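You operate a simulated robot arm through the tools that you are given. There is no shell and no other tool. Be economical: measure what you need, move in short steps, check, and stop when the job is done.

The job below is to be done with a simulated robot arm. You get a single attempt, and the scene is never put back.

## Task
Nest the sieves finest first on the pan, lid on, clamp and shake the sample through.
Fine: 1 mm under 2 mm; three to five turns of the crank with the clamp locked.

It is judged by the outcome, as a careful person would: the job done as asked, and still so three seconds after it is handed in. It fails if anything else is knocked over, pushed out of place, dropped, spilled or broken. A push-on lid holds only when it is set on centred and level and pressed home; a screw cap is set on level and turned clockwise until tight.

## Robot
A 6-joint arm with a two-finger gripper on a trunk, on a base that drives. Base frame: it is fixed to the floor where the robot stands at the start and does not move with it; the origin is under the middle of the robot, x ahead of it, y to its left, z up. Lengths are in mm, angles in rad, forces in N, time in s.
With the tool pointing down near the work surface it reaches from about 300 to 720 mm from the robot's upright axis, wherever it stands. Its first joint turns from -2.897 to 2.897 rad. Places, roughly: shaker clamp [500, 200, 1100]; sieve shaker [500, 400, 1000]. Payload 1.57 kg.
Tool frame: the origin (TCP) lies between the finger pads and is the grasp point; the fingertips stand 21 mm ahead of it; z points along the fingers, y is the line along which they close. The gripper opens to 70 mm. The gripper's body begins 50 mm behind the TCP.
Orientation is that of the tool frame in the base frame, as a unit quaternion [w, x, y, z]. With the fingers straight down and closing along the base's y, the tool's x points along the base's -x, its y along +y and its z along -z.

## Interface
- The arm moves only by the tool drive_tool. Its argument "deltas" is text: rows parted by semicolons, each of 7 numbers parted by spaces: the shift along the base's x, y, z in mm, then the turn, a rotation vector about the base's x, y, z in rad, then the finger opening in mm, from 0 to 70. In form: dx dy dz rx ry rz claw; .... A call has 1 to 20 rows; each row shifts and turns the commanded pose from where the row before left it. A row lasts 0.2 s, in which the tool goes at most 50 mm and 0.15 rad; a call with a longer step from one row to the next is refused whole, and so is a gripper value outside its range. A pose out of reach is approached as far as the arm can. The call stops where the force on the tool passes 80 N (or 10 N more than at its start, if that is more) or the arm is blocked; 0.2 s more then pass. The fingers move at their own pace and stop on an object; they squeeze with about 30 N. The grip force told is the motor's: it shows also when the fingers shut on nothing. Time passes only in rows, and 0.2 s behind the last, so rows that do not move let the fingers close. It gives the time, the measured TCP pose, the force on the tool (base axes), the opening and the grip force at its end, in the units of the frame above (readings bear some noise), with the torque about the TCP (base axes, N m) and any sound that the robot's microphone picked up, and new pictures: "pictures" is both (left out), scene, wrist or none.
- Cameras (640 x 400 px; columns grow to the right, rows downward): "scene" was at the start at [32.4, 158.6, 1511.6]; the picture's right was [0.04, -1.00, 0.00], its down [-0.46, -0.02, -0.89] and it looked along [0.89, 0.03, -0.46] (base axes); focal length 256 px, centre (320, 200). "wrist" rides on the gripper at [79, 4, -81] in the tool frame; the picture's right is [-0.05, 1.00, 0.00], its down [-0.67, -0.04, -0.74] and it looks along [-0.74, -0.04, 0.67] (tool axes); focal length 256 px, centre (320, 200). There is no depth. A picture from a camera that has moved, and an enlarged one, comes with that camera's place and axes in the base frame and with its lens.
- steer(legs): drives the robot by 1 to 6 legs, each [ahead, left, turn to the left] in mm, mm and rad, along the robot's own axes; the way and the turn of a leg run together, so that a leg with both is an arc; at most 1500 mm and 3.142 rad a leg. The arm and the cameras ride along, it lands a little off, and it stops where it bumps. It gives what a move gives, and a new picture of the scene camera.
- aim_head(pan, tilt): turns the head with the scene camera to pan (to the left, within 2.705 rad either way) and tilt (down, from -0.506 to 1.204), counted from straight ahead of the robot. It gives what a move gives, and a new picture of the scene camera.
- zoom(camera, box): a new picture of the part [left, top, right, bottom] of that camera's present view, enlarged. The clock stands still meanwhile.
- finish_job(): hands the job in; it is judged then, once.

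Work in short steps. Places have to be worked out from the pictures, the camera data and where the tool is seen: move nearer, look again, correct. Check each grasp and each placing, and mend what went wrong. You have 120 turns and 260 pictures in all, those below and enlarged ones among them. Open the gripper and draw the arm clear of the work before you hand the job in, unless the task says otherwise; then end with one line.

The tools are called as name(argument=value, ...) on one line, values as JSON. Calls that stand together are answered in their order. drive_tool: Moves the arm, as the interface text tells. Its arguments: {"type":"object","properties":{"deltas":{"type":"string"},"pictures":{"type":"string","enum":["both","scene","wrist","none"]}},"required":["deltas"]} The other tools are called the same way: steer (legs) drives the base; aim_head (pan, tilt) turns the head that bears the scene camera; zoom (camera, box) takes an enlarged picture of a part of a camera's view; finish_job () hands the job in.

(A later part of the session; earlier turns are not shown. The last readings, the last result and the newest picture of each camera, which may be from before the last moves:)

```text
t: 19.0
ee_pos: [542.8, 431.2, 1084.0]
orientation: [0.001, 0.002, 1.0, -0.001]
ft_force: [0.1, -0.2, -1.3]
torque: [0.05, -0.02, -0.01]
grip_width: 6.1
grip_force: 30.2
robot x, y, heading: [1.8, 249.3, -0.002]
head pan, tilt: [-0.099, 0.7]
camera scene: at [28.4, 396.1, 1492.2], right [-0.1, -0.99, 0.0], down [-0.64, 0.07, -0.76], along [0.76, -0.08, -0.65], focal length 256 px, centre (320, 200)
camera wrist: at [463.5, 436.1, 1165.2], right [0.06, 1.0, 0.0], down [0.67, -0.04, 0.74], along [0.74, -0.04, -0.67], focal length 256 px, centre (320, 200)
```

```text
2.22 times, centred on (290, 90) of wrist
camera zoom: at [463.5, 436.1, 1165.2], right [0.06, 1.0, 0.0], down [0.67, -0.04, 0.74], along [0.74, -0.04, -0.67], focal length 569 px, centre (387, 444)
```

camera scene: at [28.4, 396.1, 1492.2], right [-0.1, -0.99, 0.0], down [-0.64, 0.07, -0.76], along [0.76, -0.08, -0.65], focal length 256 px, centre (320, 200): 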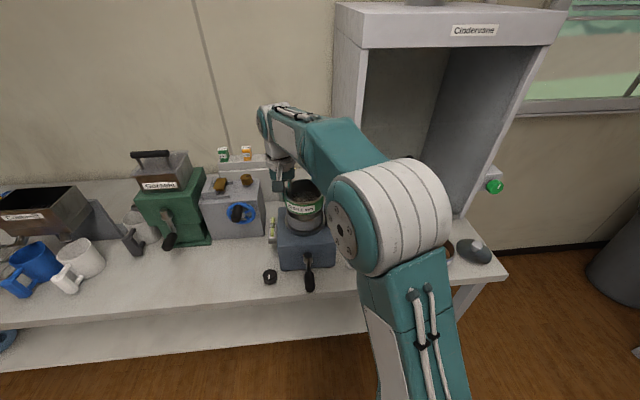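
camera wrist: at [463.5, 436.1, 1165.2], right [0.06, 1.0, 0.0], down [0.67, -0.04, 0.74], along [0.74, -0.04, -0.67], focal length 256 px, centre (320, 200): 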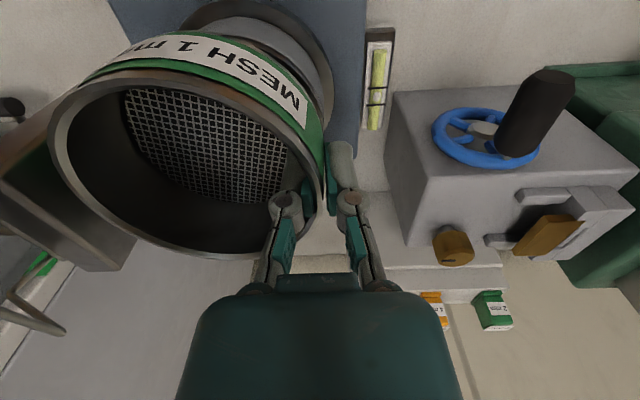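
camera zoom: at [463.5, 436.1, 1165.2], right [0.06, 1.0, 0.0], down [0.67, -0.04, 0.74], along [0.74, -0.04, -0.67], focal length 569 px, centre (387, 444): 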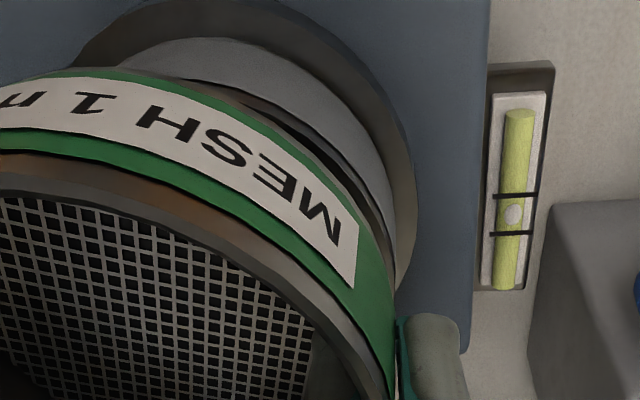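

Alignment looks good in both views (y maybe +1). Descend slowly with contact watch.

drive_tool(deltas="0 1 -4 0 0 0 0;0 0 -3 0 0 0 0;0 0 -2 0 0 0 0;0 0 -2 0 0 0 0;0 0 0 0 0 0 0")

zoom(camera="scene", box=[270, 160, 350, 240])

zoom(camera="wrist", box=[180, 0, 400, 180])

```text
t: 20.2
ee_pos: [541.6, 432.9, 1072.6]
orientation: [0.0, 0.003, 1.0, 0.0]
ft_force: [-0.3, 0.0, -1.4]
torque: [0.05, 0.0, -0.02]
grip_width: 6.0
grip_force: 30.0
robot x, y, heading: [0.0, 250.8, -0.006]
head pan, tilt: [-0.099, 0.7]
camera scene: at [28.4, 396.1, 1492.2], right [-0.1, -0.99, 0.0], down [-0.64, 0.07, -0.76], along [0.76, -0.08, -0.65], focal length 256 px, centre (320, 200)
camera wrist: at [463.1, 437.6, 1154.3], right [0.06, 1.0, 0.0], down [0.67, -0.04, 0.74], along [0.74, -0.04, -0.67], focal length 256 px, centre (320, 200)
```

scene: 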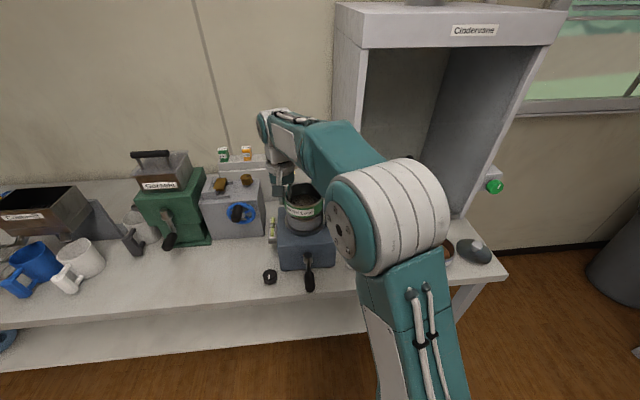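
wrist: 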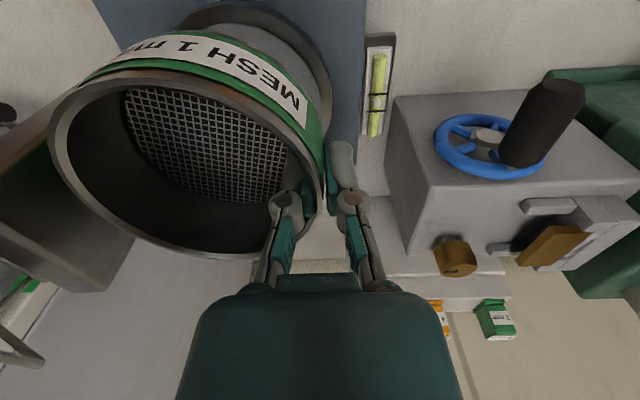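

```text
5.00 times, centred on (310, 200) of scene
camera zoom: at [28.4, 396.1, 1492.2], right [-0.1, -0.99, 0.0], down [-0.64, 0.07, -0.76], along [0.76, -0.08, -0.65], focal length 1279 px, centre (370, 200)
```

zoom: 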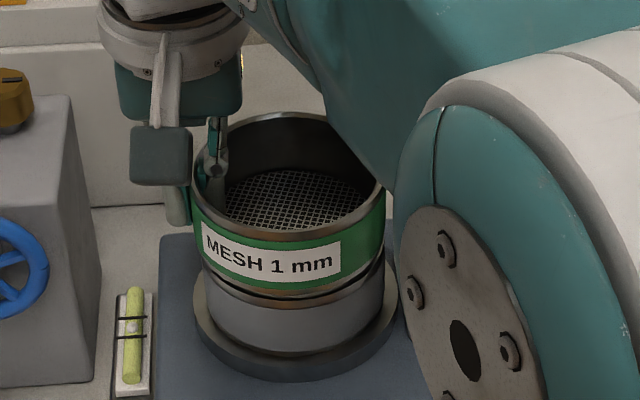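

```text
2.22 times, centred on (290, 90) of wrist
camera zoom: at [463.1, 437.6, 1154.3], right [0.06, 1.0, 0.0], down [0.67, -0.04, 0.74], along [0.74, -0.04, -0.67], focal length 569 px, centre (387, 444)
```

zoom: 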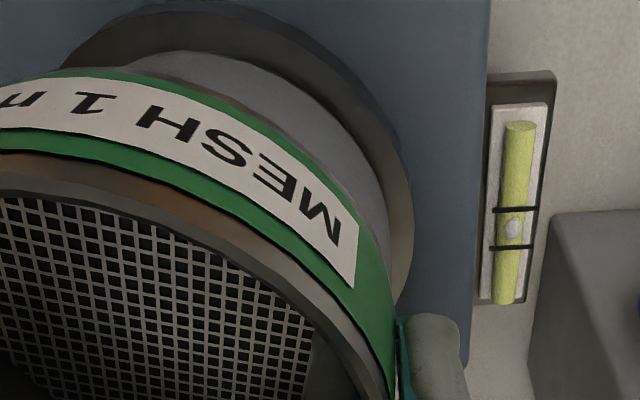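

Aligned within about 1 mm; a few mm gap remains. Lower gently to contact.

drive_tool(deltas="1 0 -1.5 0 0 0 0;0 0 -1.5 0 0 0 0;0 0 -1.5 0 0 0 0;0 0 0 0 0 0 0", pictures="none")

zoom(camera="scene", box=[270, 160, 350, 240])

zoom(camera="wrist", box=[180, 0, 400, 180])

```text
t: 21.2
ee_pos: [543.9, 432.2, 1068.8]
orientation: [0.0, 0.003, 1.0, -0.001]
ft_force: [-1.5, -0.1, -1.3]
torque: [0.09, 0.0, -0.01]
grip_width: 6.1
grip_force: 30.1
robot x, y, heading: [1.1, 250.8, -0.0]
head pan, tilt: [-0.099, 0.7]
```

```text
5.00 times, centred on (310, 200) of scene
camera zoom: at [28.5, 396.1, 1492.2], right [-0.1, -0.99, 0.0], down [-0.64, 0.07, -0.76], along [0.76, -0.08, -0.65], focal length 1279 px, centre (370, 200)
```

zoom: 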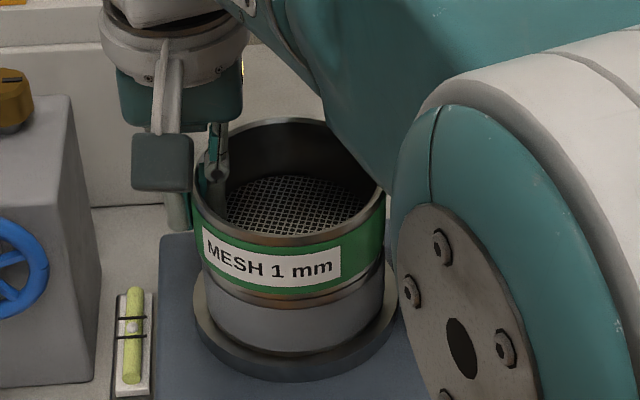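

```text
2.22 times, centred on (290, 90) of wrist
camera zoom: at [464.2, 437.5, 1150.0], right [0.06, 1.0, 0.0], down [0.67, -0.04, 0.74], along [0.74, -0.04, -0.67], focal length 569 px, centre (387, 444)
```

zoom: 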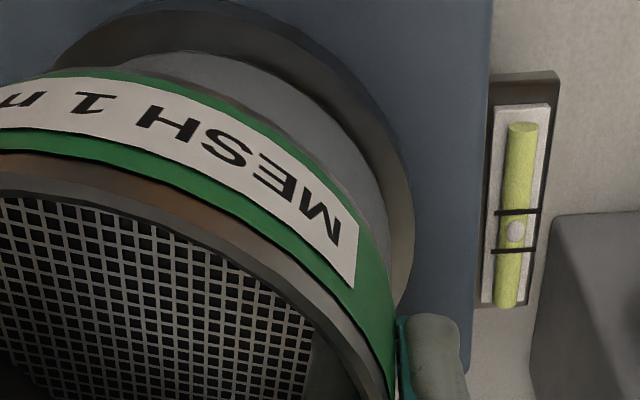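

No contact force yet; still concentric. Continue down.

drive_tool(deltas="0 0 -1.5 0 0 0 0;0 0 -1.5 0 0 0 0;0 0 0 0 0 0 0", pictures="none")

drive_tool(deltas="0 0 -1.5 0 0 0 0;0 0 -1 0 0 0 0;0 0 0 0 0 0 0", pictures="none")

zoom(camera="scene", box=[270, 160, 350, 240])

```text
t: 22.0
ee_pos: [543.4, 434.3, 1064.8]
orientation: [-0.001, 0.003, 1.0, -0.002]
ft_force: [0.7, -0.7, -0.9]
torque: [0.06, 0.01, 0.02]
grip_width: 6.0
grip_force: 30.0
robot x, y, heading: [2.9, 248.1, -0.008]
head pan, tilt: [-0.099, 0.7]
```

```text
t: 22.8
ee_pos: [543.4, 433.6, 1065.0]
orientation: [0.001, 0.003, 1.0, 0.0]
ft_force: [-0.8, 4.3, 9.1]
torque: [0.07, 0.3, -0.1]
grip_width: 6.0
grip_force: 29.7
robot x, y, heading: [-0.2, 250.0, -0.008]
head pan, tilt: [-0.099, 0.7]
```

```text
5.00 times, centred on (310, 200) of scene
camera zoom: at [27.6, 396.5, 1492.2], right [-0.1, -0.99, 0.0], down [-0.64, 0.07, -0.76], along [0.76, -0.08, -0.64], focal length 1279 px, centre (370, 200)
```

zoom: 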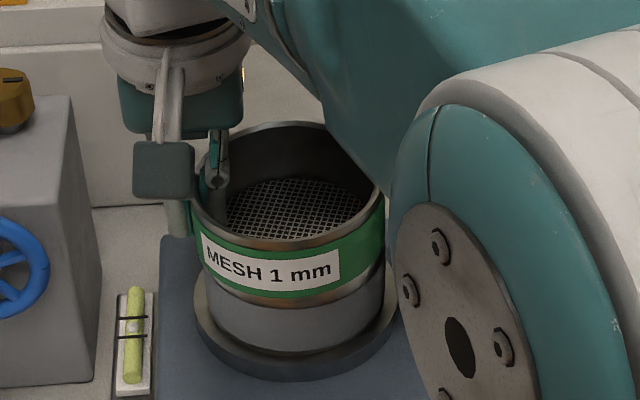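

Contact on the near (-x) side by the torque. Try a nudge in +x and +y and press lightly.

drive_tool(deltas="0 0 2 0 0 0 0;1.5 1 0 0 0 0 0;0 0 -1.5 0 0 0 0;0 0 -1 0 0 0 0;0 0 0 0 0 0 0", pictures="none")

```text
t: 24.0
ee_pos: [543.1, 432.1, 1064.4]
orientation: [0.001, 0.002, 1.0, -0.001]
ft_force: [0.4, -2.0, 18.1]
torque: [-0.35, 0.58, 0.03]
grip_width: 5.7
grip_force: 29.7
robot x, y, heading: [-1.0, 251.0, -0.005]
head pan, tilt: [-0.099, 0.7]
```

zoom(camera="scene", box=[285, 175, 335, 225])

zoom(camera="wrist", box=[180, 0, 400, 180])

```text
8.00 times, centred on (310, 200) of scene
camera zoom: at [27.2, 394.9, 1492.4], right [-0.1, -0.99, 0.0], down [-0.64, 0.07, -0.76], along [0.76, -0.08, -0.64], focal length 2046 px, centre (400, 200)
```

zoom: 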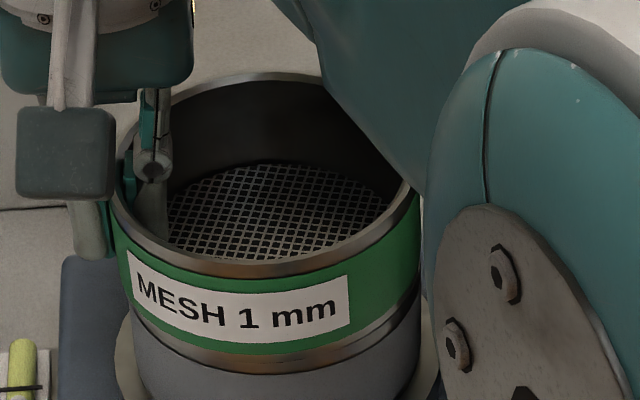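

```text
2.22 times, centred on (290, 90) of wrist
camera zoom: at [464.6, 437.8, 1145.1], right [0.06, 1.0, 0.0], down [0.66, -0.04, 0.75], along [0.74, -0.04, -0.67], focal length 569 px, centre (387, 444)
```

zoom: 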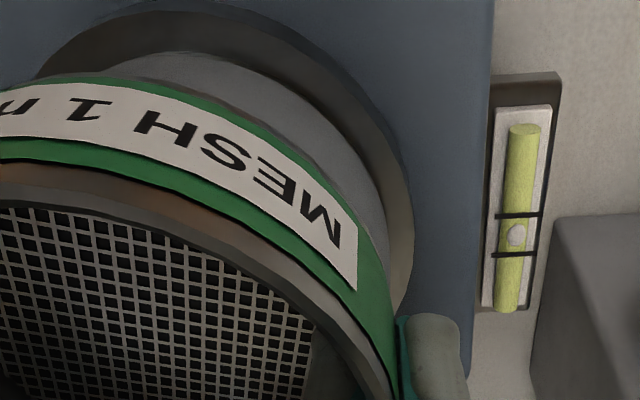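

It seems seated; release gently and inspect levelness.

drive_tool(deltas="0 0 0.5 0 0 0 6;0 0 0 0 0 0 14;0 0 0 0 0 0 26;0 0 0 0 0 0 30")

zoom(camera="scene", box=[285, 175, 335, 225])

zoom(camera="wrist", box=[40, 0, 400, 270])

```text
t: 25.0
ee_pos: [544.1, 432.2, 1062.2]
orientation: [-0.001, 0.003, 1.0, -0.001]
ft_force: [0.3, 1.2, 0.0]
torque: [0.03, -0.03, -0.05]
grip_width: 30.0
grip_force: 0.0
robot x, y, heading: [0.4, 249.6, -0.005]
head pan, tilt: [-0.099, 0.7]
camera scene: at [28.4, 396.3, 1492.2], right [-0.1, -0.99, 0.0], down [-0.64, 0.07, -0.76], along [0.76, -0.08, -0.65], focal length 256 px, centre (320, 200)
camera wrist: at [465.2, 438.3, 1144.8], right [0.06, 1.0, 0.0], down [0.67, -0.04, 0.74], along [0.74, -0.04, -0.67], focal length 256 px, centre (320, 200)
```

scene: 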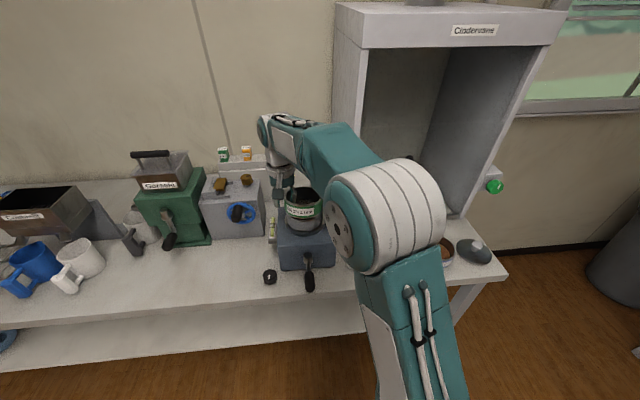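
wrist: 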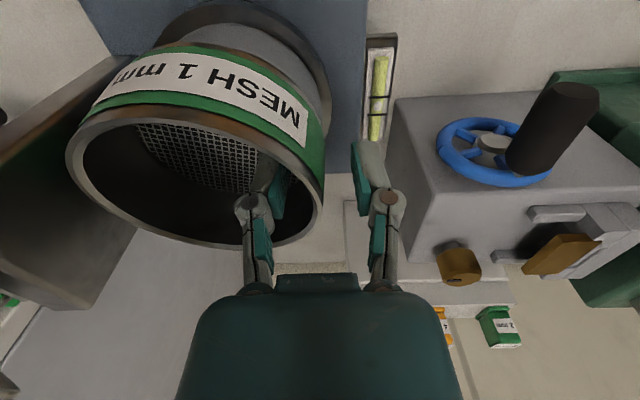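

```text
8.00 times, centred on (310, 200) of scene
camera zoom: at [28.4, 396.3, 1492.2], right [-0.1, -0.99, 0.0], down [-0.64, 0.07, -0.76], along [0.76, -0.08, -0.65], focal length 2046 px, centre (400, 200)
```

zoom: 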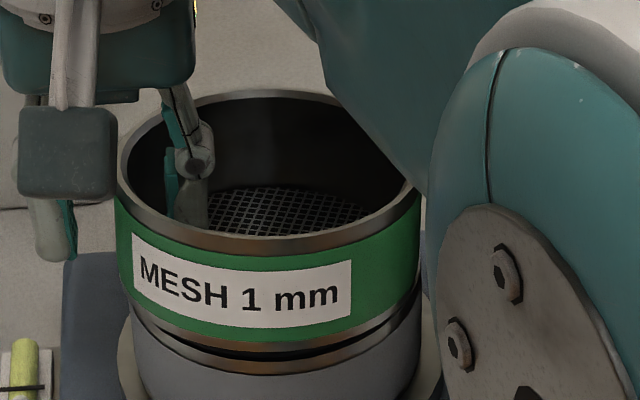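

```text
1.48 times, centred on (220, 135) of wrist
camera zoom: at [465.2, 438.3, 1144.8], right [0.06, 1.0, 0.0], down [0.67, -0.04, 0.74], along [0.74, -0.04, -0.67], focal length 379 px, centre (468, 296)
```

zoom: 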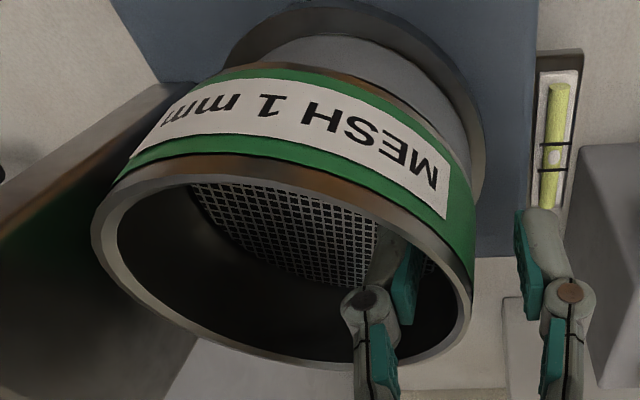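

The sieve is tilted: near side rides on the pan rim, so it must move +x (and about −1 y). Regrip, nudge and press lightly.

drive_tool(deltas="0 0 0 0 0 0 15;0 0 0 0 0 0 0;0 0 0 0 0 0 0;1 -0.5 0.5 0 0 0 0;1 -0.5 0 0 0 0 0;0.5 0 0 0 0 0 0;0 0 0 0 0 0 0", pictures="none")

zoom(camera="scene", box=[285, 175, 335, 225])

zoom(camera="wrist", box=[40, 0, 400, 270])

```text
t: 26.6
ee_pos: [548.4, 431.4, 1064.7]
orientation: [0.0, 0.002, 1.0, -0.001]
ft_force: [1.4, -1.0, -0.3]
torque: [0.05, 0.0, -0.03]
grip_width: 6.1
grip_force: 30.5
robot x, y, heading: [-0.3, 251.6, -0.008]
head pan, tilt: [-0.099, 0.7]
```

```text
8.00 times, centred on (310, 200) of scene
camera zoom: at [28.4, 396.1, 1492.2], right [-0.1, -0.99, 0.0], down [-0.64, 0.07, -0.76], along [0.76, -0.08, -0.65], focal length 2046 px, centre (400, 200)
```

zoom: 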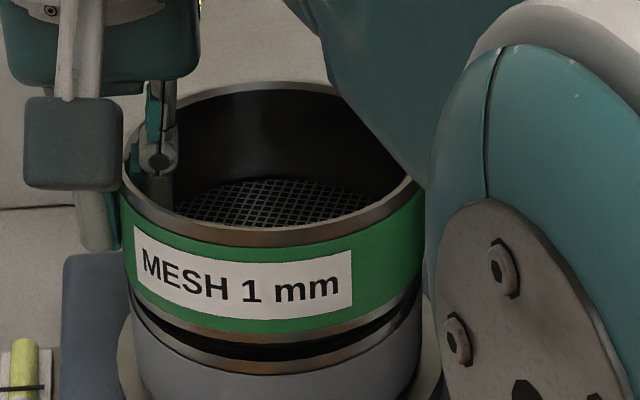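

```text
1.48 times, centred on (220, 135) of wrist
camera zoom: at [468.2, 436.7, 1145.4], right [0.06, 1.0, 0.0], down [0.67, -0.04, 0.74], along [0.74, -0.04, -0.67], focal length 379 px, centre (468, 296)
```

zoom: 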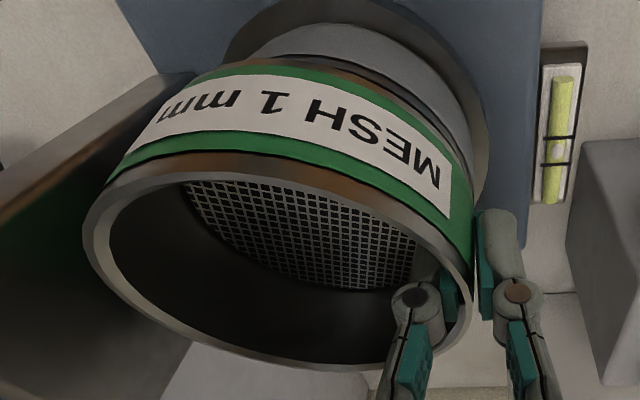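

Still tilted (front high). Lower with small steps so it pivots flat.

drive_tool(deltas="0.5 0 -1.5 0 -0.03 0 0;0 0 -1.5 0 -0.03 0 0;0 0 -1.5 0 0 0 0;0 0 -1.5 0 0 0 0;0 0 0 0 0 0 0", pictures="none")

zoom(camera="scene", box=[285, 175, 335, 225])

zoom(camera="wrist", box=[40, 0, 400, 270])

```text
t: 27.8
ee_pos: [547.4, 431.9, 1059.0]
orientation: [0.031, 0.002, 1.0, 0.001]
ft_force: [2.4, 0.0, 19.9]
torque: [-0.42, -0.19, 0.03]
grip_width: 6.1
grip_force: 30.6
robot x, y, heading: [2.9, 249.4, -0.004]
head pan, tilt: [-0.099, 0.7]
```

```text
8.00 times, centred on (310, 200) of scene
camera zoom: at [27.1, 395.1, 1492.4], right [-0.1, -0.99, 0.0], down [-0.64, 0.07, -0.76], along [0.76, -0.08, -0.64], focal length 2046 px, centre (400, 200)
```

zoom: 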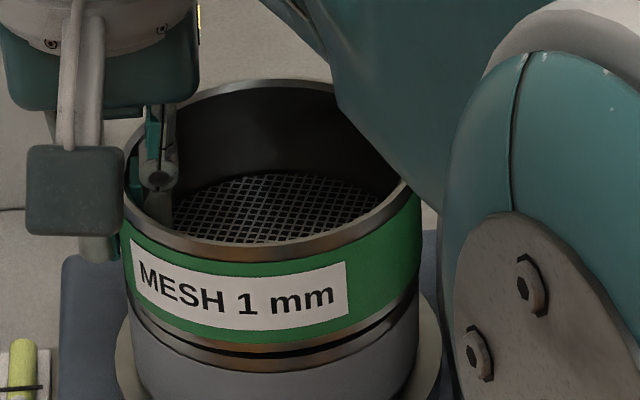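

```text
1.48 times, centred on (220, 135) of wrist
camera zoom: at [463.1, 436.6, 1135.0], right [0.06, 1.0, 0.0], down [0.62, -0.04, 0.79], along [0.78, -0.04, -0.62], focal length 379 px, centre (468, 296)
```

zoom: 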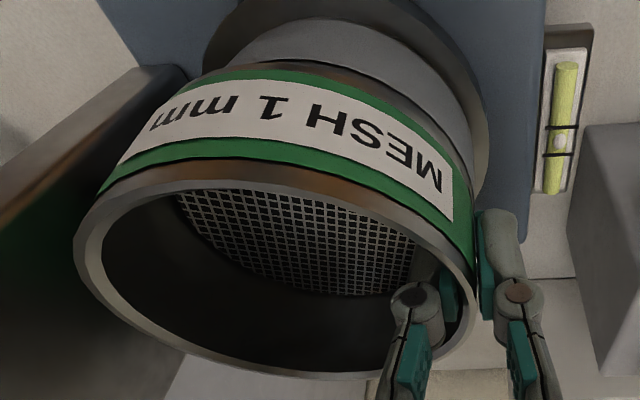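

Sinking further (TCP 1059). Release and inspect again.

drive_tool(deltas="0 0 0.5 0 0 0 6;0 0 0 0 0.03 0 20;0 0 0 0 0.03 0 30;0 0 0 0 0 0 30", pictures="none")

zoom(camera="scene", box=[285, 175, 335, 225])

zoom(camera="wrist", box=[40, 0, 400, 270])

```text
t: 28.8
ee_pos: [547.9, 432.6, 1058.5]
orientation: [-0.002, 0.003, 1.0, -0.001]
ft_force: [-0.6, -1.1, 0.7]
torque: [0.04, 0.01, -0.01]
grip_width: 30.1
grip_force: 0.1
robot x, y, heading: [-0.1, 249.7, -0.006]
head pan, tilt: [-0.099, 0.7]
```

```text
8.00 times, centred on (310, 200) of scene
camera zoom: at [28.4, 396.2, 1492.2], right [-0.1, -0.99, 0.0], down [-0.64, 0.07, -0.76], along [0.76, -0.08, -0.65], focal length 2046 px, centre (400, 200)
```

zoom: 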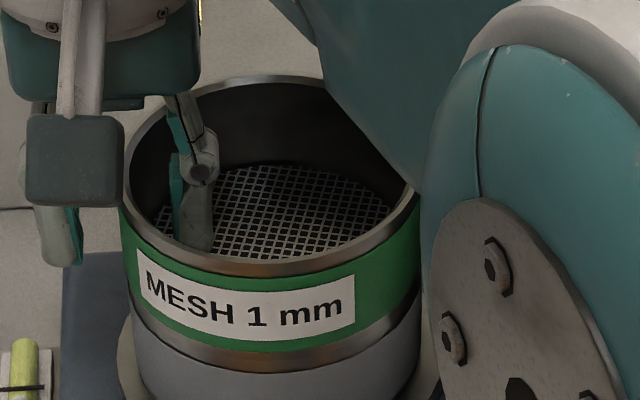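

```text
1.48 times, centred on (220, 135) of wrist
camera zoom: at [468.7, 436.9, 1139.4], right [0.06, 1.0, 0.0], down [0.67, -0.04, 0.74], along [0.74, -0.04, -0.67], focal length 379 px, centre (468, 296)
```

zoom: 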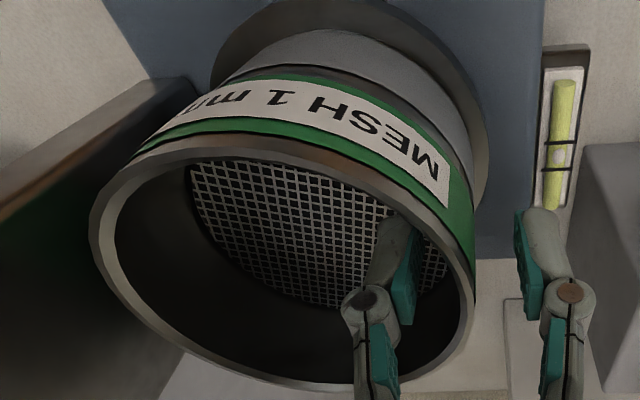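

The 1 mm sieve is now seated flat on the pan, with centre ≈ (549,386) and rim ≈ 1064. Raise and travel to the 2 mm sieve at about (467,2).

drive_tool(deltas="0 0 20 0 0 0 30;0 0 40 0 0 0 30;0 0 45 0 0 0 30;-20 0 40 0 0 0 30;-35 -30 0 0 0 0 30;-20 -45 0 0 0 0 30;0 -48 0 0 0 0 30;0 -48 0 0 0 0 30;0 -48 0 0 0 0 30;0 -48 0 0 0 0 30;0 -48 0 0 0 0 30;0 -40 -25 0 0 0 30;0 -27 -40 0 0 0 30;0 0 -45 0 0 0 30;0 0 -45 0 0 0 30;0 0 0 0 0 0 30;0 0 0 0 0 0 30")

zoom(camera="scene", box=[220, 130, 400, 300])

```text
t: 32.4
ee_pos: [471.8, 47.6, 1046.4]
orientation: [-0.001, 0.003, 1.0, 0.0]
ft_force: [0.0, 0.1, -0.2]
torque: [0.0, 0.01, -0.02]
grip_width: 30.2
grip_force: 0.1
robot x, y, heading: [-2.5, 246.7, -0.009]
head pan, tilt: [-0.099, 0.7]
camera scene: at [28.1, 394.1, 1492.4], right [-0.1, -0.99, 0.0], down [-0.64, 0.07, -0.76], along [0.76, -0.08, -0.65], focal length 256 px, centre (320, 200)
camera wrist: at [393.3, 54.2, 1128.8], right [0.06, 1.0, 0.0], down [0.67, -0.04, 0.74], along [0.74, -0.04, -0.67], focal length 256 px, centre (320, 200)
```

scene: 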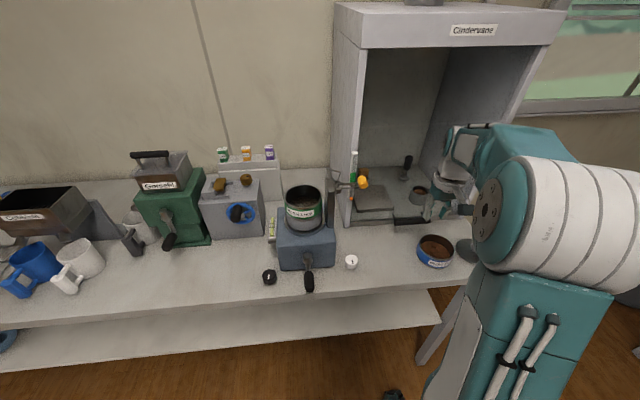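
wrist: 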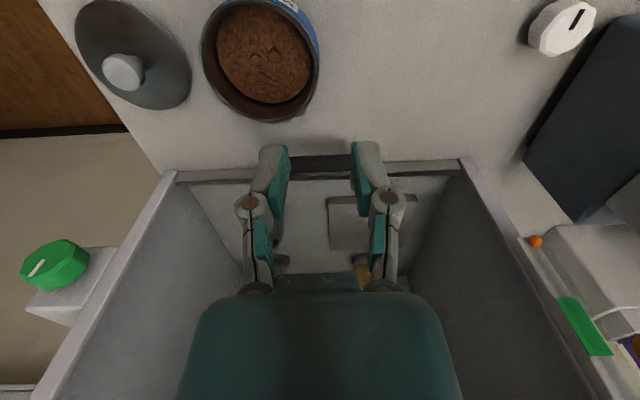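

```text
2.35 times, centred on (310, 215) of scene
camera zoom: at [28.1, 394.1, 1492.4], right [-0.1, -0.99, 0.0], down [-0.64, 0.07, -0.76], along [0.76, -0.08, -0.65], focal length 602 px, centre (344, 165)
```

zoom: 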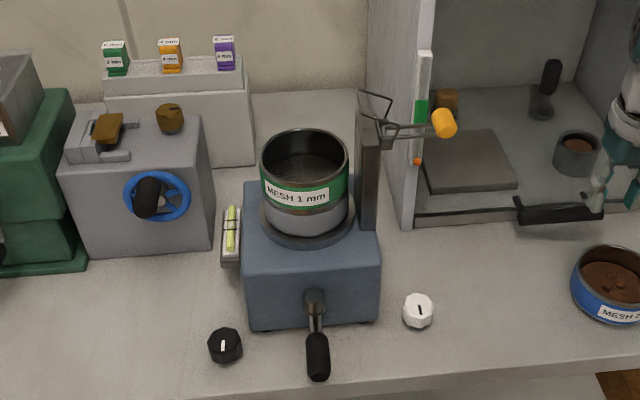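

Sieve 1 stands level on the pan. The 2 mm sieve looks to be about (474,0); descend toward its left wall and re-measure.

drive_tool(deltas="2 0 -40 0 0 0 30;0 0 -40 0 0 0 30;0 0 -20 0 0 0 30;0 0 0 0 0 0 30;0 0 0 0 0 0 30")

zoom(camera="scene", box=[400, 180, 480, 280])

```text
t: 33.6
ee_pos: [475.7, 48.7, 947.8]
orientation: [0.0, 0.002, 1.0, 0.0]
ft_force: [0.3, 0.4, 1.2]
torque: [-0.01, 0.01, 0.02]
grip_width: 30.0
grip_force: 0.0
robot x, y, heading: [1.2, 251.9, -0.002]
head pan, tilt: [-0.099, 0.7]
camera scene: at [28.2, 393.9, 1492.4], right [-0.1, -0.99, 0.0], down [-0.64, 0.07, -0.76], along [0.76, -0.08, -0.65], focal length 256 px, centre (320, 200)
camera wrist: at [395.9, 53.3, 1029.1], right [0.06, 1.0, 0.0], down [0.67, -0.04, 0.74], along [0.74, -0.04, -0.67], focal length 256 px, centre (320, 200)
```

scene: 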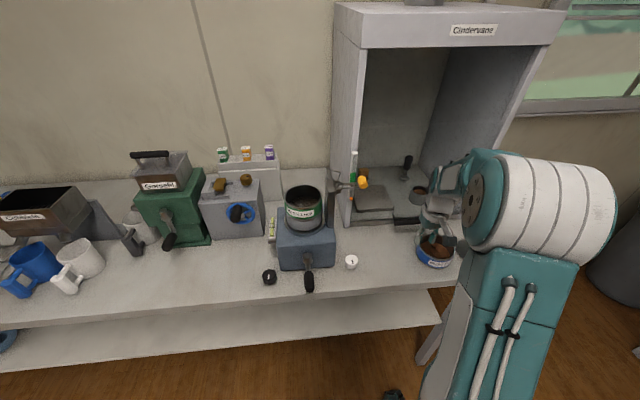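
wrist: 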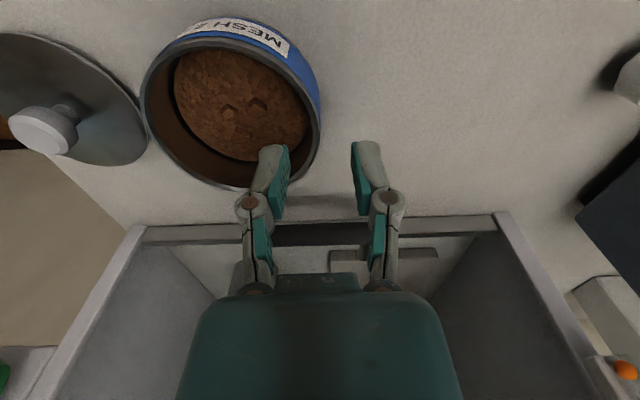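

```text
4.00 times, centred on (440, 230) of scene
camera zoom: at [28.2, 393.9, 1492.4], right [-0.1, -0.99, 0.0], down [-0.64, 0.07, -0.76], along [0.76, -0.08, -0.65], focal length 1023 px, centre (-160, 80)
```

zoom: 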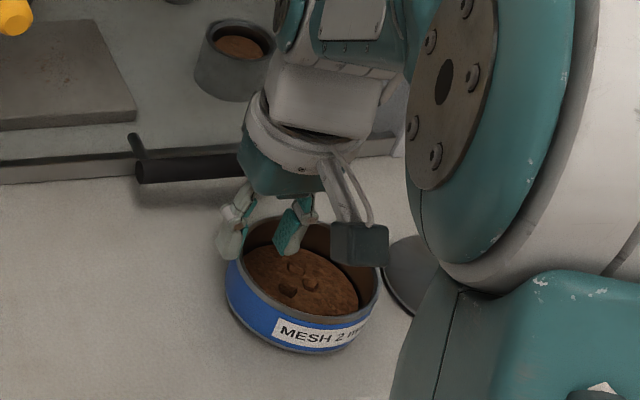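

Rim computed ≈ centre (480,-1.5), z 893; sample lies ~25+ mm below the rim. Adjust and descend to TCP ~892.

drive_tool(deltas="5 -3 -15 0 0 0 30;0 0 -15 0 0 0 30;0 0 -13 0 0 0 30;0 0 -12 0 0 0 30;0 0 0 0 0 0 30;0 0 0 0 0 0 30")

zoom(camera="wrist", box=[40, 0, 400, 270])

```text
t: 35.0
ee_pos: [478.7, 44.6, 891.7]
orientation: [0.001, 0.002, 1.0, 0.0]
ft_force: [-0.4, 0.0, 1.0]
torque: [0.04, -0.01, -0.03]
grip_width: 30.2
grip_force: 0.1
robot x, y, heading: [3.2, 247.0, -0.001]
head pan, tilt: [-0.099, 0.7]
camera scene: at [28.3, 393.9, 1492.4], right [-0.1, -0.99, 0.0], down [-0.64, 0.07, -0.76], along [0.76, -0.08, -0.65], focal length 256 px, centre (320, 200)
camera wrist: at [401.1, 50.2, 973.7], right [0.06, 1.0, 0.0], down [0.67, -0.04, 0.74], along [0.74, -0.04, -0.67], focal length 256 px, centre (320, 200)
```

scene: 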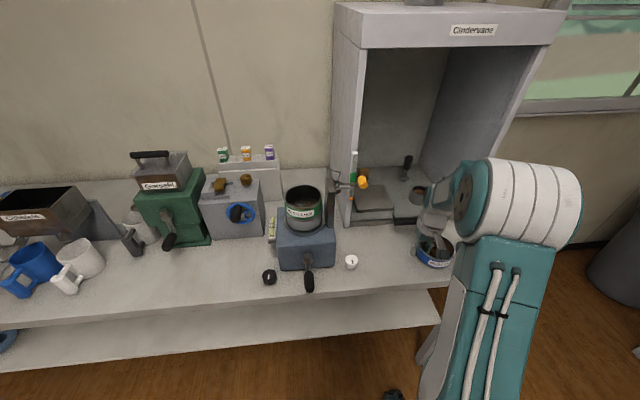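
wrist: 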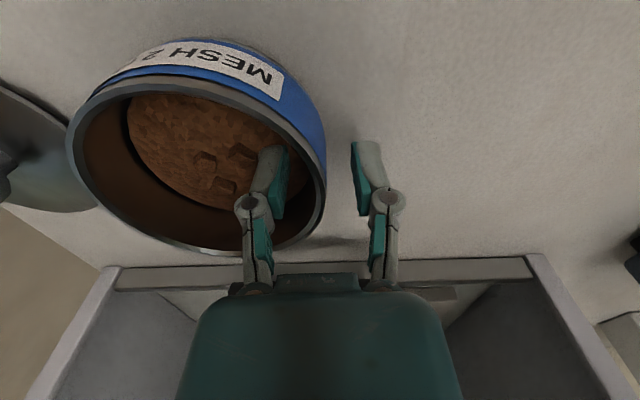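

```text
1.48 times, centred on (220, 135) of wrist
camera zoom: at [401.1, 50.2, 973.7], right [0.06, 1.0, 0.0], down [0.67, -0.04, 0.74], along [0.74, -0.04, -0.67], focal length 379 px, centre (468, 296)
```

zoom: 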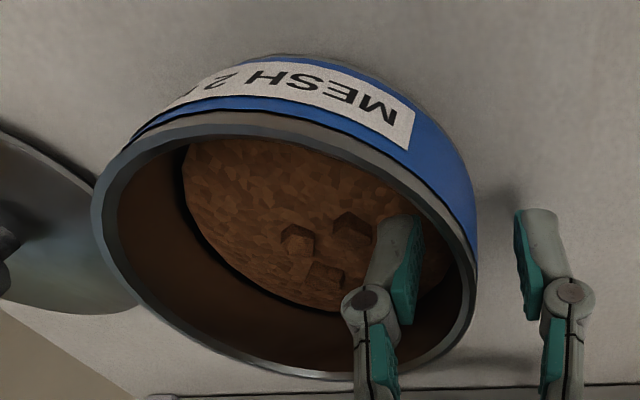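

The relation matches the earlier good grip. Nudge +2 x and close.

drive_tool(deltas="2 0 0 0 0 0 20;0 0 0 0 0 0 8;0 0 0 0 0 0 0;0 0 0 0 0 0 0;0 0 0 0 0 0 0", pictures="none")

drive_tool(deltas="0 0 3 0 0 0 0;0 0 6 0 0 0 0;0 0 10 0 0 0 0;0 0 10 0 0 0 0;0 0 0 0 0 0 0")

zoom(camera="wrist", box=[20, 10, 420, 290])

```text
t: 36.2
ee_pos: [483.0, 45.6, 891.5]
orientation: [0.0, 0.002, 1.0, 0.0]
ft_force: [0.2, 0.7, 0.0]
torque: [0.0, -0.01, 0.05]
grip_width: 6.0
grip_force: 29.6
robot x, y, heading: [-0.1, 248.9, -0.006]
head pan, tilt: [-0.099, 0.7]
```

```text
t: 37.4
ee_pos: [480.8, 47.0, 922.1]
orientation: [0.0, 0.003, 1.0, -0.001]
ft_force: [0.3, -0.4, -1.8]
torque: [0.08, -0.01, 0.01]
grip_width: 5.7
grip_force: 30.0
robot x, y, heading: [3.2, 246.2, -0.003]
head pan, tilt: [-0.099, 0.7]
camera scene: at [28.3, 393.8, 1492.4], right [-0.1, -0.99, 0.0], down [-0.64, 0.07, -0.76], along [0.76, -0.08, -0.65], focal length 256 px, centre (320, 200)
camera wrist: at [402.1, 51.5, 1003.7], right [0.06, 1.0, 0.0], down [0.67, -0.04, 0.74], along [0.74, -0.04, -0.67], focal length 256 px, centre (320, 200)
```

scene: 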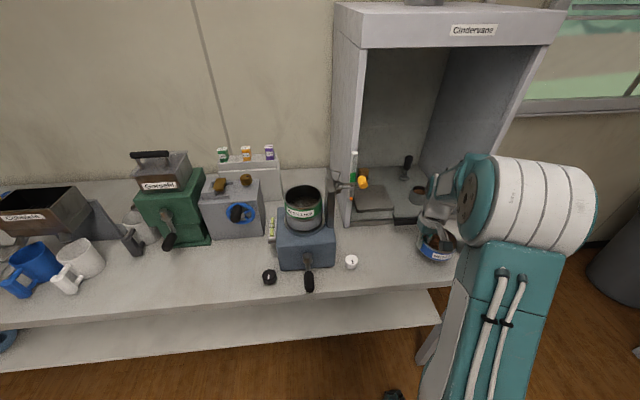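
wrist: 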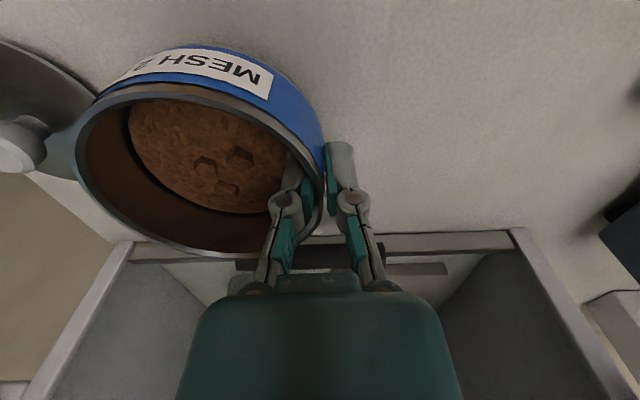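

```text
1.43 times, centred on (220, 150) of wrist
camera zoom: at [402.1, 51.5, 1003.7], right [0.06, 1.0, 0.0], down [0.67, -0.04, 0.74], along [0.74, -0.04, -0.67], focal length 366 px, centre (463, 271)
```

zoom: 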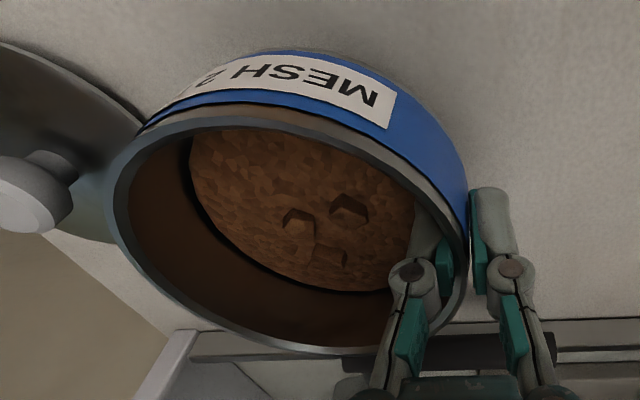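

Held with sample undisturbed; its centre ≈ TCP+(5,-45). Lift slowly and carry over at height.

drive_tool(deltas="0 0 15 0 0 0 0;0 0 25 0 0 0 0;0 0 30 0 0 0 0;0 0 35 0 0 0 0;0 0 35 0 0 0 0;0 0 35 0 0 0 0;0 0 35 0 0 0 0;0 0 35 0 0 0 0;0 0 35 0 0 0 0;0 0 30 0 0 0 0;0 0 20 0 0 0 0;0 15 10 0 0 0 0;0 25 0 0 0 0 0;0 30 0 0 0 0 0;0 35 0 0 0 0 0;0 35 0 0 0 0 0;0 35 0 0 0 0 0;0 35 0 0 0 0 0;0 25 0 0 0 0 0;0 15 0 0 0 0 0", pictures="scene")

```text
t: 41.6
ee_pos: [481.9, 300.0, 1262.0]
orientation: [0.0, 0.003, 1.0, -0.001]
ft_force: [-0.5, -0.6, -1.5]
torque: [0.09, -0.03, -0.04]
grip_width: 5.8
grip_force: 30.5
robot x, y, heading: [1.3, 249.8, -0.001]
head pan, tilt: [-0.099, 0.7]
camera scene: at [28.1, 395.8, 1492.2], right [-0.1, -0.99, 0.0], down [-0.64, 0.07, -0.76], along [0.76, -0.08, -0.65], focal length 256 px, centre (320, 200)
```

scene: 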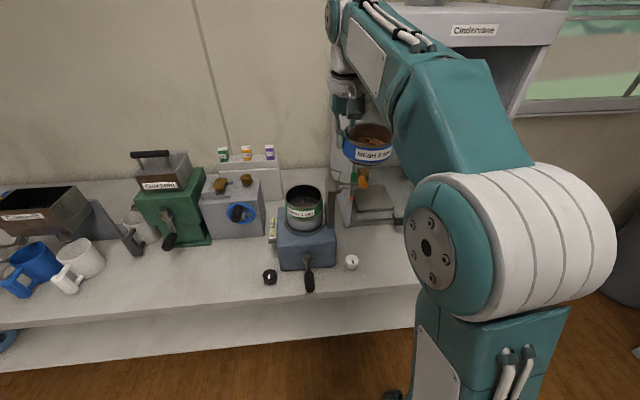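

Continue over the stack, then descend to ~1135.

drive_tool(deltas="5 25 0 0 0 0 0;10 35 0 0 0 0 0;15 35 0 0 0 0 0;15 25 0 0 0 0 0;12 11 0 0 0 0 0;5 0 -15 0 0 0 0;0 0 -30 0 0 0 0;0 0 -35 0 0 0 0;0 0 -30 0 0 0 0;0 0 -15 0 0 0 0;0 0 0 0 0 0 0;0 0 0 0 0 0 0")

zoom(camera="scene", box=[265, 145, 345, 225])

zoom(camera="wrist", box=[180, 0, 400, 180])

```text
t: 44.2
ee_pos: [544.1, 429.7, 1136.6]
orientation: [0.0, 0.003, 1.0, -0.001]
ft_force: [-0.1, -0.4, -2.4]
torque: [0.12, -0.05, -0.04]
grip_width: 6.1
grip_force: 30.0
robot x, y, heading: [1.1, 252.0, -0.007]
head pan, tilt: [-0.099, 0.7]
camera scene: at [28.5, 396.1, 1492.2], right [-0.1, -0.99, 0.0], down [-0.64, 0.07, -0.76], along [0.76, -0.08, -0.65], focal length 256 px, centre (320, 200)
camera wrist: at [465.0, 434.3, 1218.1], right [0.06, 1.0, 0.0], down [0.67, -0.04, 0.74], along [0.74, -0.04, -0.67], focal length 256 px, centre (320, 200)
```

scene: 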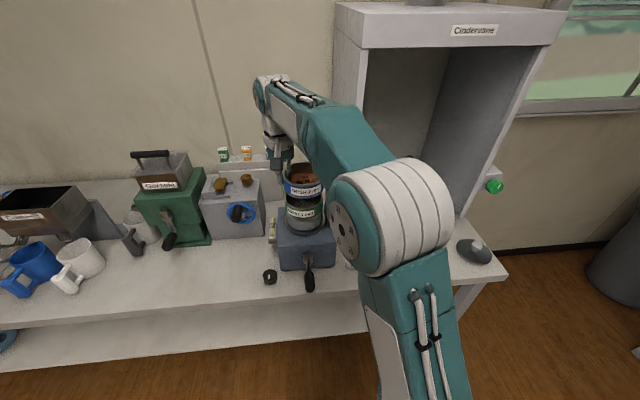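
wrist: 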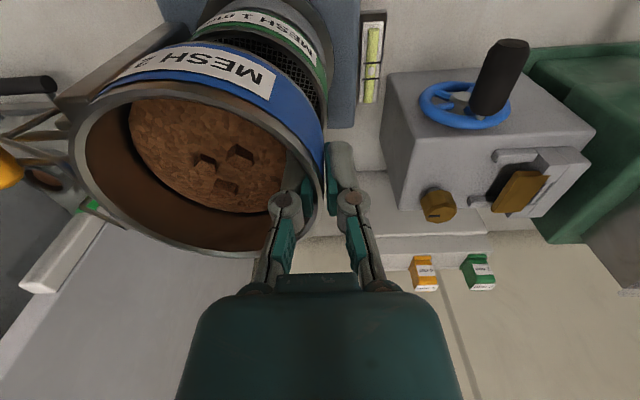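

```text
5.00 times, centred on (305, 185) of scene
camera zoom: at [28.5, 396.1, 1492.2], right [-0.1, -0.99, 0.0], down [-0.64, 0.07, -0.76], along [0.76, -0.08, -0.65], focal length 1279 px, centre (395, 275)
```

zoom: 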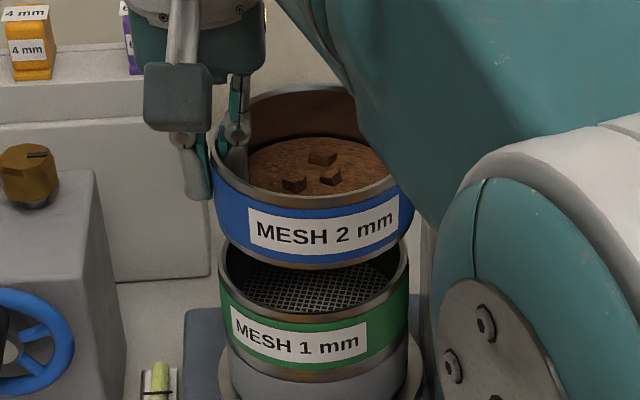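

```text
2.22 times, centred on (290, 90) of wrist
camera zoom: at [465.0, 434.3, 1218.1], right [0.06, 1.0, 0.0], down [0.67, -0.04, 0.74], along [0.74, -0.04, -0.67], focal length 569 px, centre (387, 444)
```

zoom: 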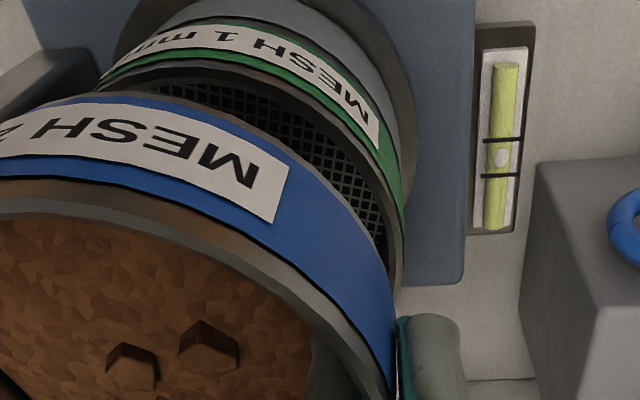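

y needs about +1.5. Lower to just above contact for a finer comparison.

drive_tool(deltas="0 1.5 -8 0 0 0 0;0 0 -8 0 0 0 0;0 0 -5 0 0 0 0;0 0 0 0 0 0 0;0 0 0 0 0 0 0", pictures="none")

zoom(camera="scene", box=[280, 165, 330, 215])

zoom(camera="wrist", box=[180, 0, 400, 180])

```text
t: 45.4
ee_pos: [543.8, 429.7, 1115.4]
orientation: [-0.001, 0.002, 1.0, -0.001]
ft_force: [-1.2, -0.2, -2.1]
torque: [0.13, -0.01, 0.02]
grip_width: 5.9
grip_force: 30.4
robot x, y, heading: [2.0, 249.7, -0.008]
head pan, tilt: [-0.099, 0.7]
```

```text
8.00 times, centred on (305, 190) of scene
camera zoom: at [28.5, 396.2, 1492.2], right [-0.1, -0.99, 0.0], down [-0.64, 0.07, -0.76], along [0.76, -0.08, -0.65], focal length 2046 px, centre (440, 280)
```

zoom: 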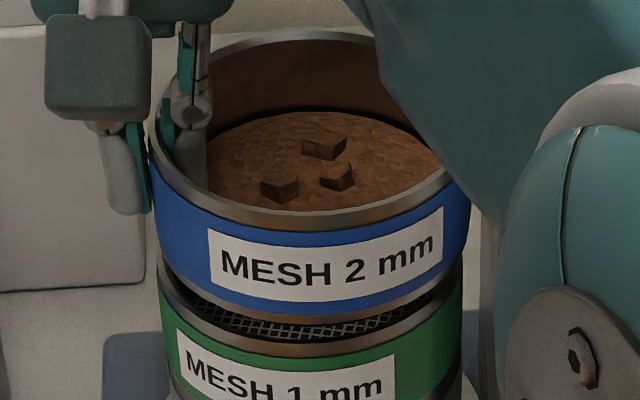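

```text
2.22 times, centred on (290, 90) of wrist
camera zoom: at [464.9, 435.1, 1197.2], right [0.06, 1.0, 0.0], down [0.67, -0.04, 0.74], along [0.74, -0.04, -0.67], focal length 569 px, centre (387, 444)
```

zoom: 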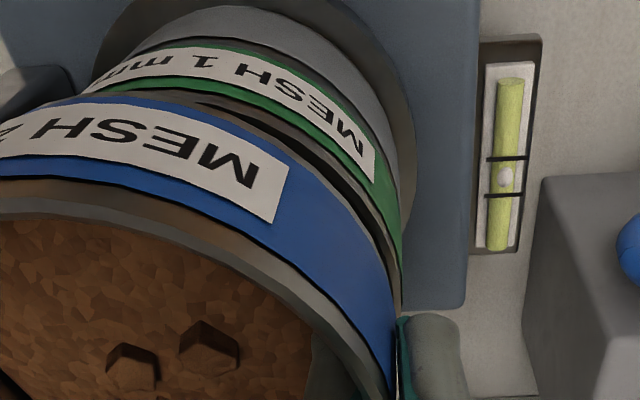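

Relative measures suggest +1.7 y and about −1.5 x. Apply and lower 5 mm.

drive_tool(deltas="-1.5 1.7 -2.5 0 0 0 0;0 0 -2.5 0 0 0 0;0 0 0 0 0 0 0;0 0 0 0 0 0 0", pictures="none")

zoom(camera="scene", box=[280, 165, 330, 215])

zoom(camera="wrist", box=[240, 10, 350, 120])

```text
t: 46.4
ee_pos: [542.3, 432.2, 1112.5]
orientation: [-0.001, 0.003, 1.0, -0.001]
ft_force: [-0.3, -0.4, 1.5]
torque: [-0.12, 0.11, 0.0]
grip_width: 5.9
grip_force: 29.7
robot x, y, heading: [2.9, 250.8, -0.008]
head pan, tilt: [-0.099, 0.7]
```

```text
8.00 times, centred on (305, 190) of scene
camera zoom: at [28.3, 396.1, 1492.2], right [-0.1, -0.99, 0.0], down [-0.64, 0.07, -0.76], along [0.76, -0.08, -0.65], focal length 2046 px, centre (440, 280)
```

zoom: 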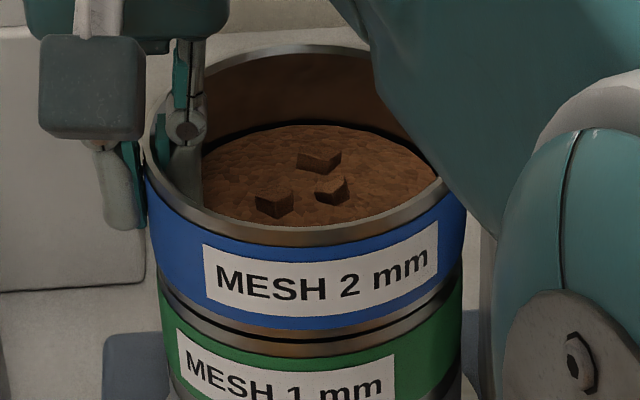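

```text
3.64 times, centred on (295, 65) of wrist
camera zoom: at [462.9, 436.9, 1192.9], right [0.06, 1.0, 0.0], down [0.67, -0.04, 0.74], along [0.74, -0.04, -0.67], focal length 931 px, centre (411, 691)
```

zoom: 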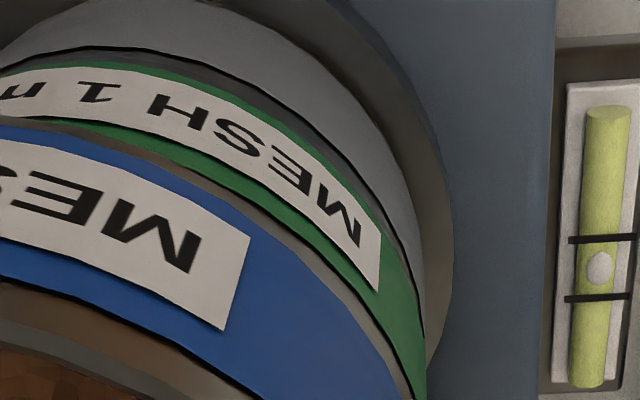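

Light contact on the near side: needs +x. Lift 1.5, move +3 x, lower.

drive_tool(deltas="0 0 1.5 0 0 0 0;3 0 0 0 0 0 0;0 0 -1.5 0 0 0 0;0 0 -1.5 0 0 0 0;0 0 0 0 0 0 0", pictures="none")

zoom(camera="scene", box=[280, 165, 330, 215])

zoom(camera="wrist", box=[240, 10, 350, 120])

```text
t: 47.6
ee_pos: [544.7, 432.5, 1108.6]
orientation: [0.0, 0.003, 1.0, -0.001]
ft_force: [0.7, 0.5, -2.3]
torque: [0.1, -0.01, -0.01]
grip_width: 6.2
grip_force: 30.2
robot x, y, heading: [-1.9, 250.3, -0.006]
head pan, tilt: [-0.099, 0.7]
```

```text
8.00 times, centred on (305, 190) of scene
camera zoom: at [28.5, 396.2, 1492.2], right [-0.1, -0.99, 0.0], down [-0.64, 0.07, -0.76], along [0.76, -0.08, -0.65], focal length 2046 px, centre (440, 280)
```

zoom: 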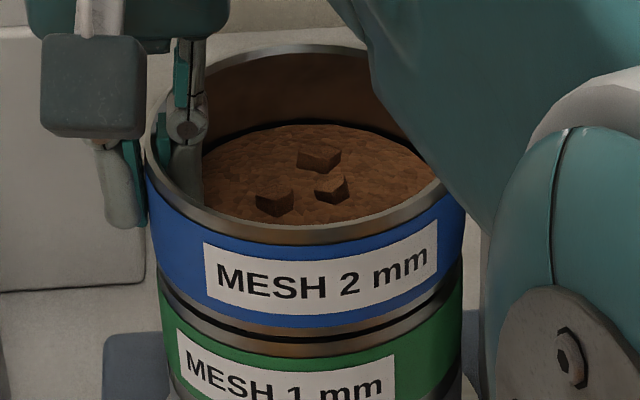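

```text
3.64 times, centred on (295, 65) of wrist
camera zoom: at [465.8, 436.9, 1191.2], right [0.06, 1.0, 0.0], down [0.67, -0.04, 0.74], along [0.74, -0.04, -0.67], focal length 931 px, centre (411, 691)
```

zoom: 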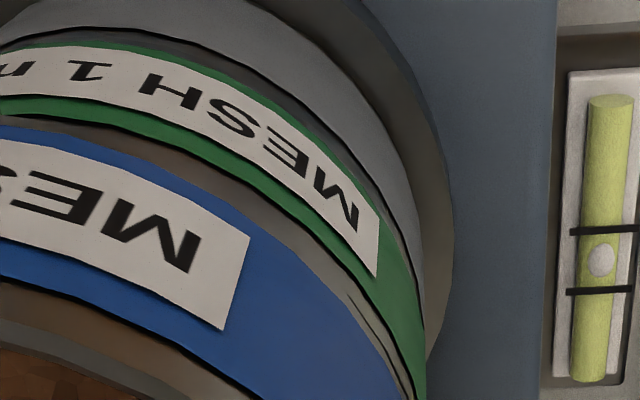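

Contact vanished and it's lower now, so it's sliding in. Continue down in small steps.

drive_tool(deltas="0 0 -1.5 0 0 0 0;0 0 -1.5 0 0 0 0;0 0 0 0 0 0 0", pictures="none")

drive_tool(deltas="0 0 -1 0 0 0 0;0 0 -1 0 0 0 0;0 0 0 0 0 0 0", pictures="none")

zoom(camera="scene", box=[280, 165, 330, 215])

```text
t: 48.4
ee_pos: [545.8, 430.8, 1108.0]
orientation: [0.001, 0.002, 1.0, -0.001]
ft_force: [1.3, 0.3, 0.2]
torque: [0.01, 0.02, 0.04]
grip_width: 6.0
grip_force: 30.0
robot x, y, heading: [1.7, 249.0, -0.006]
head pan, tilt: [-0.099, 0.7]
```

```text
t: 49.2
ee_pos: [544.3, 430.9, 1105.9]
orientation: [0.0, 0.003, 1.0, -0.001]
ft_force: [0.5, -0.1, -2.3]
torque: [0.11, -0.01, 0.04]
grip_width: 6.0
grip_force: 29.7
robot x, y, heading: [-0.9, 249.1, -0.005]
head pan, tilt: [-0.099, 0.7]
```

```text
8.00 times, centred on (305, 190) of scene
camera zoom: at [28.6, 396.1, 1492.2], right [-0.1, -0.99, 0.0], down [-0.64, 0.07, -0.76], along [0.76, -0.08, -0.65], focal length 2046 px, centre (440, 280)
```

zoom: 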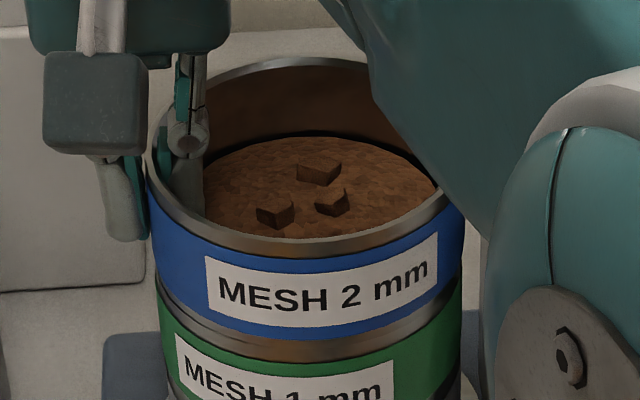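

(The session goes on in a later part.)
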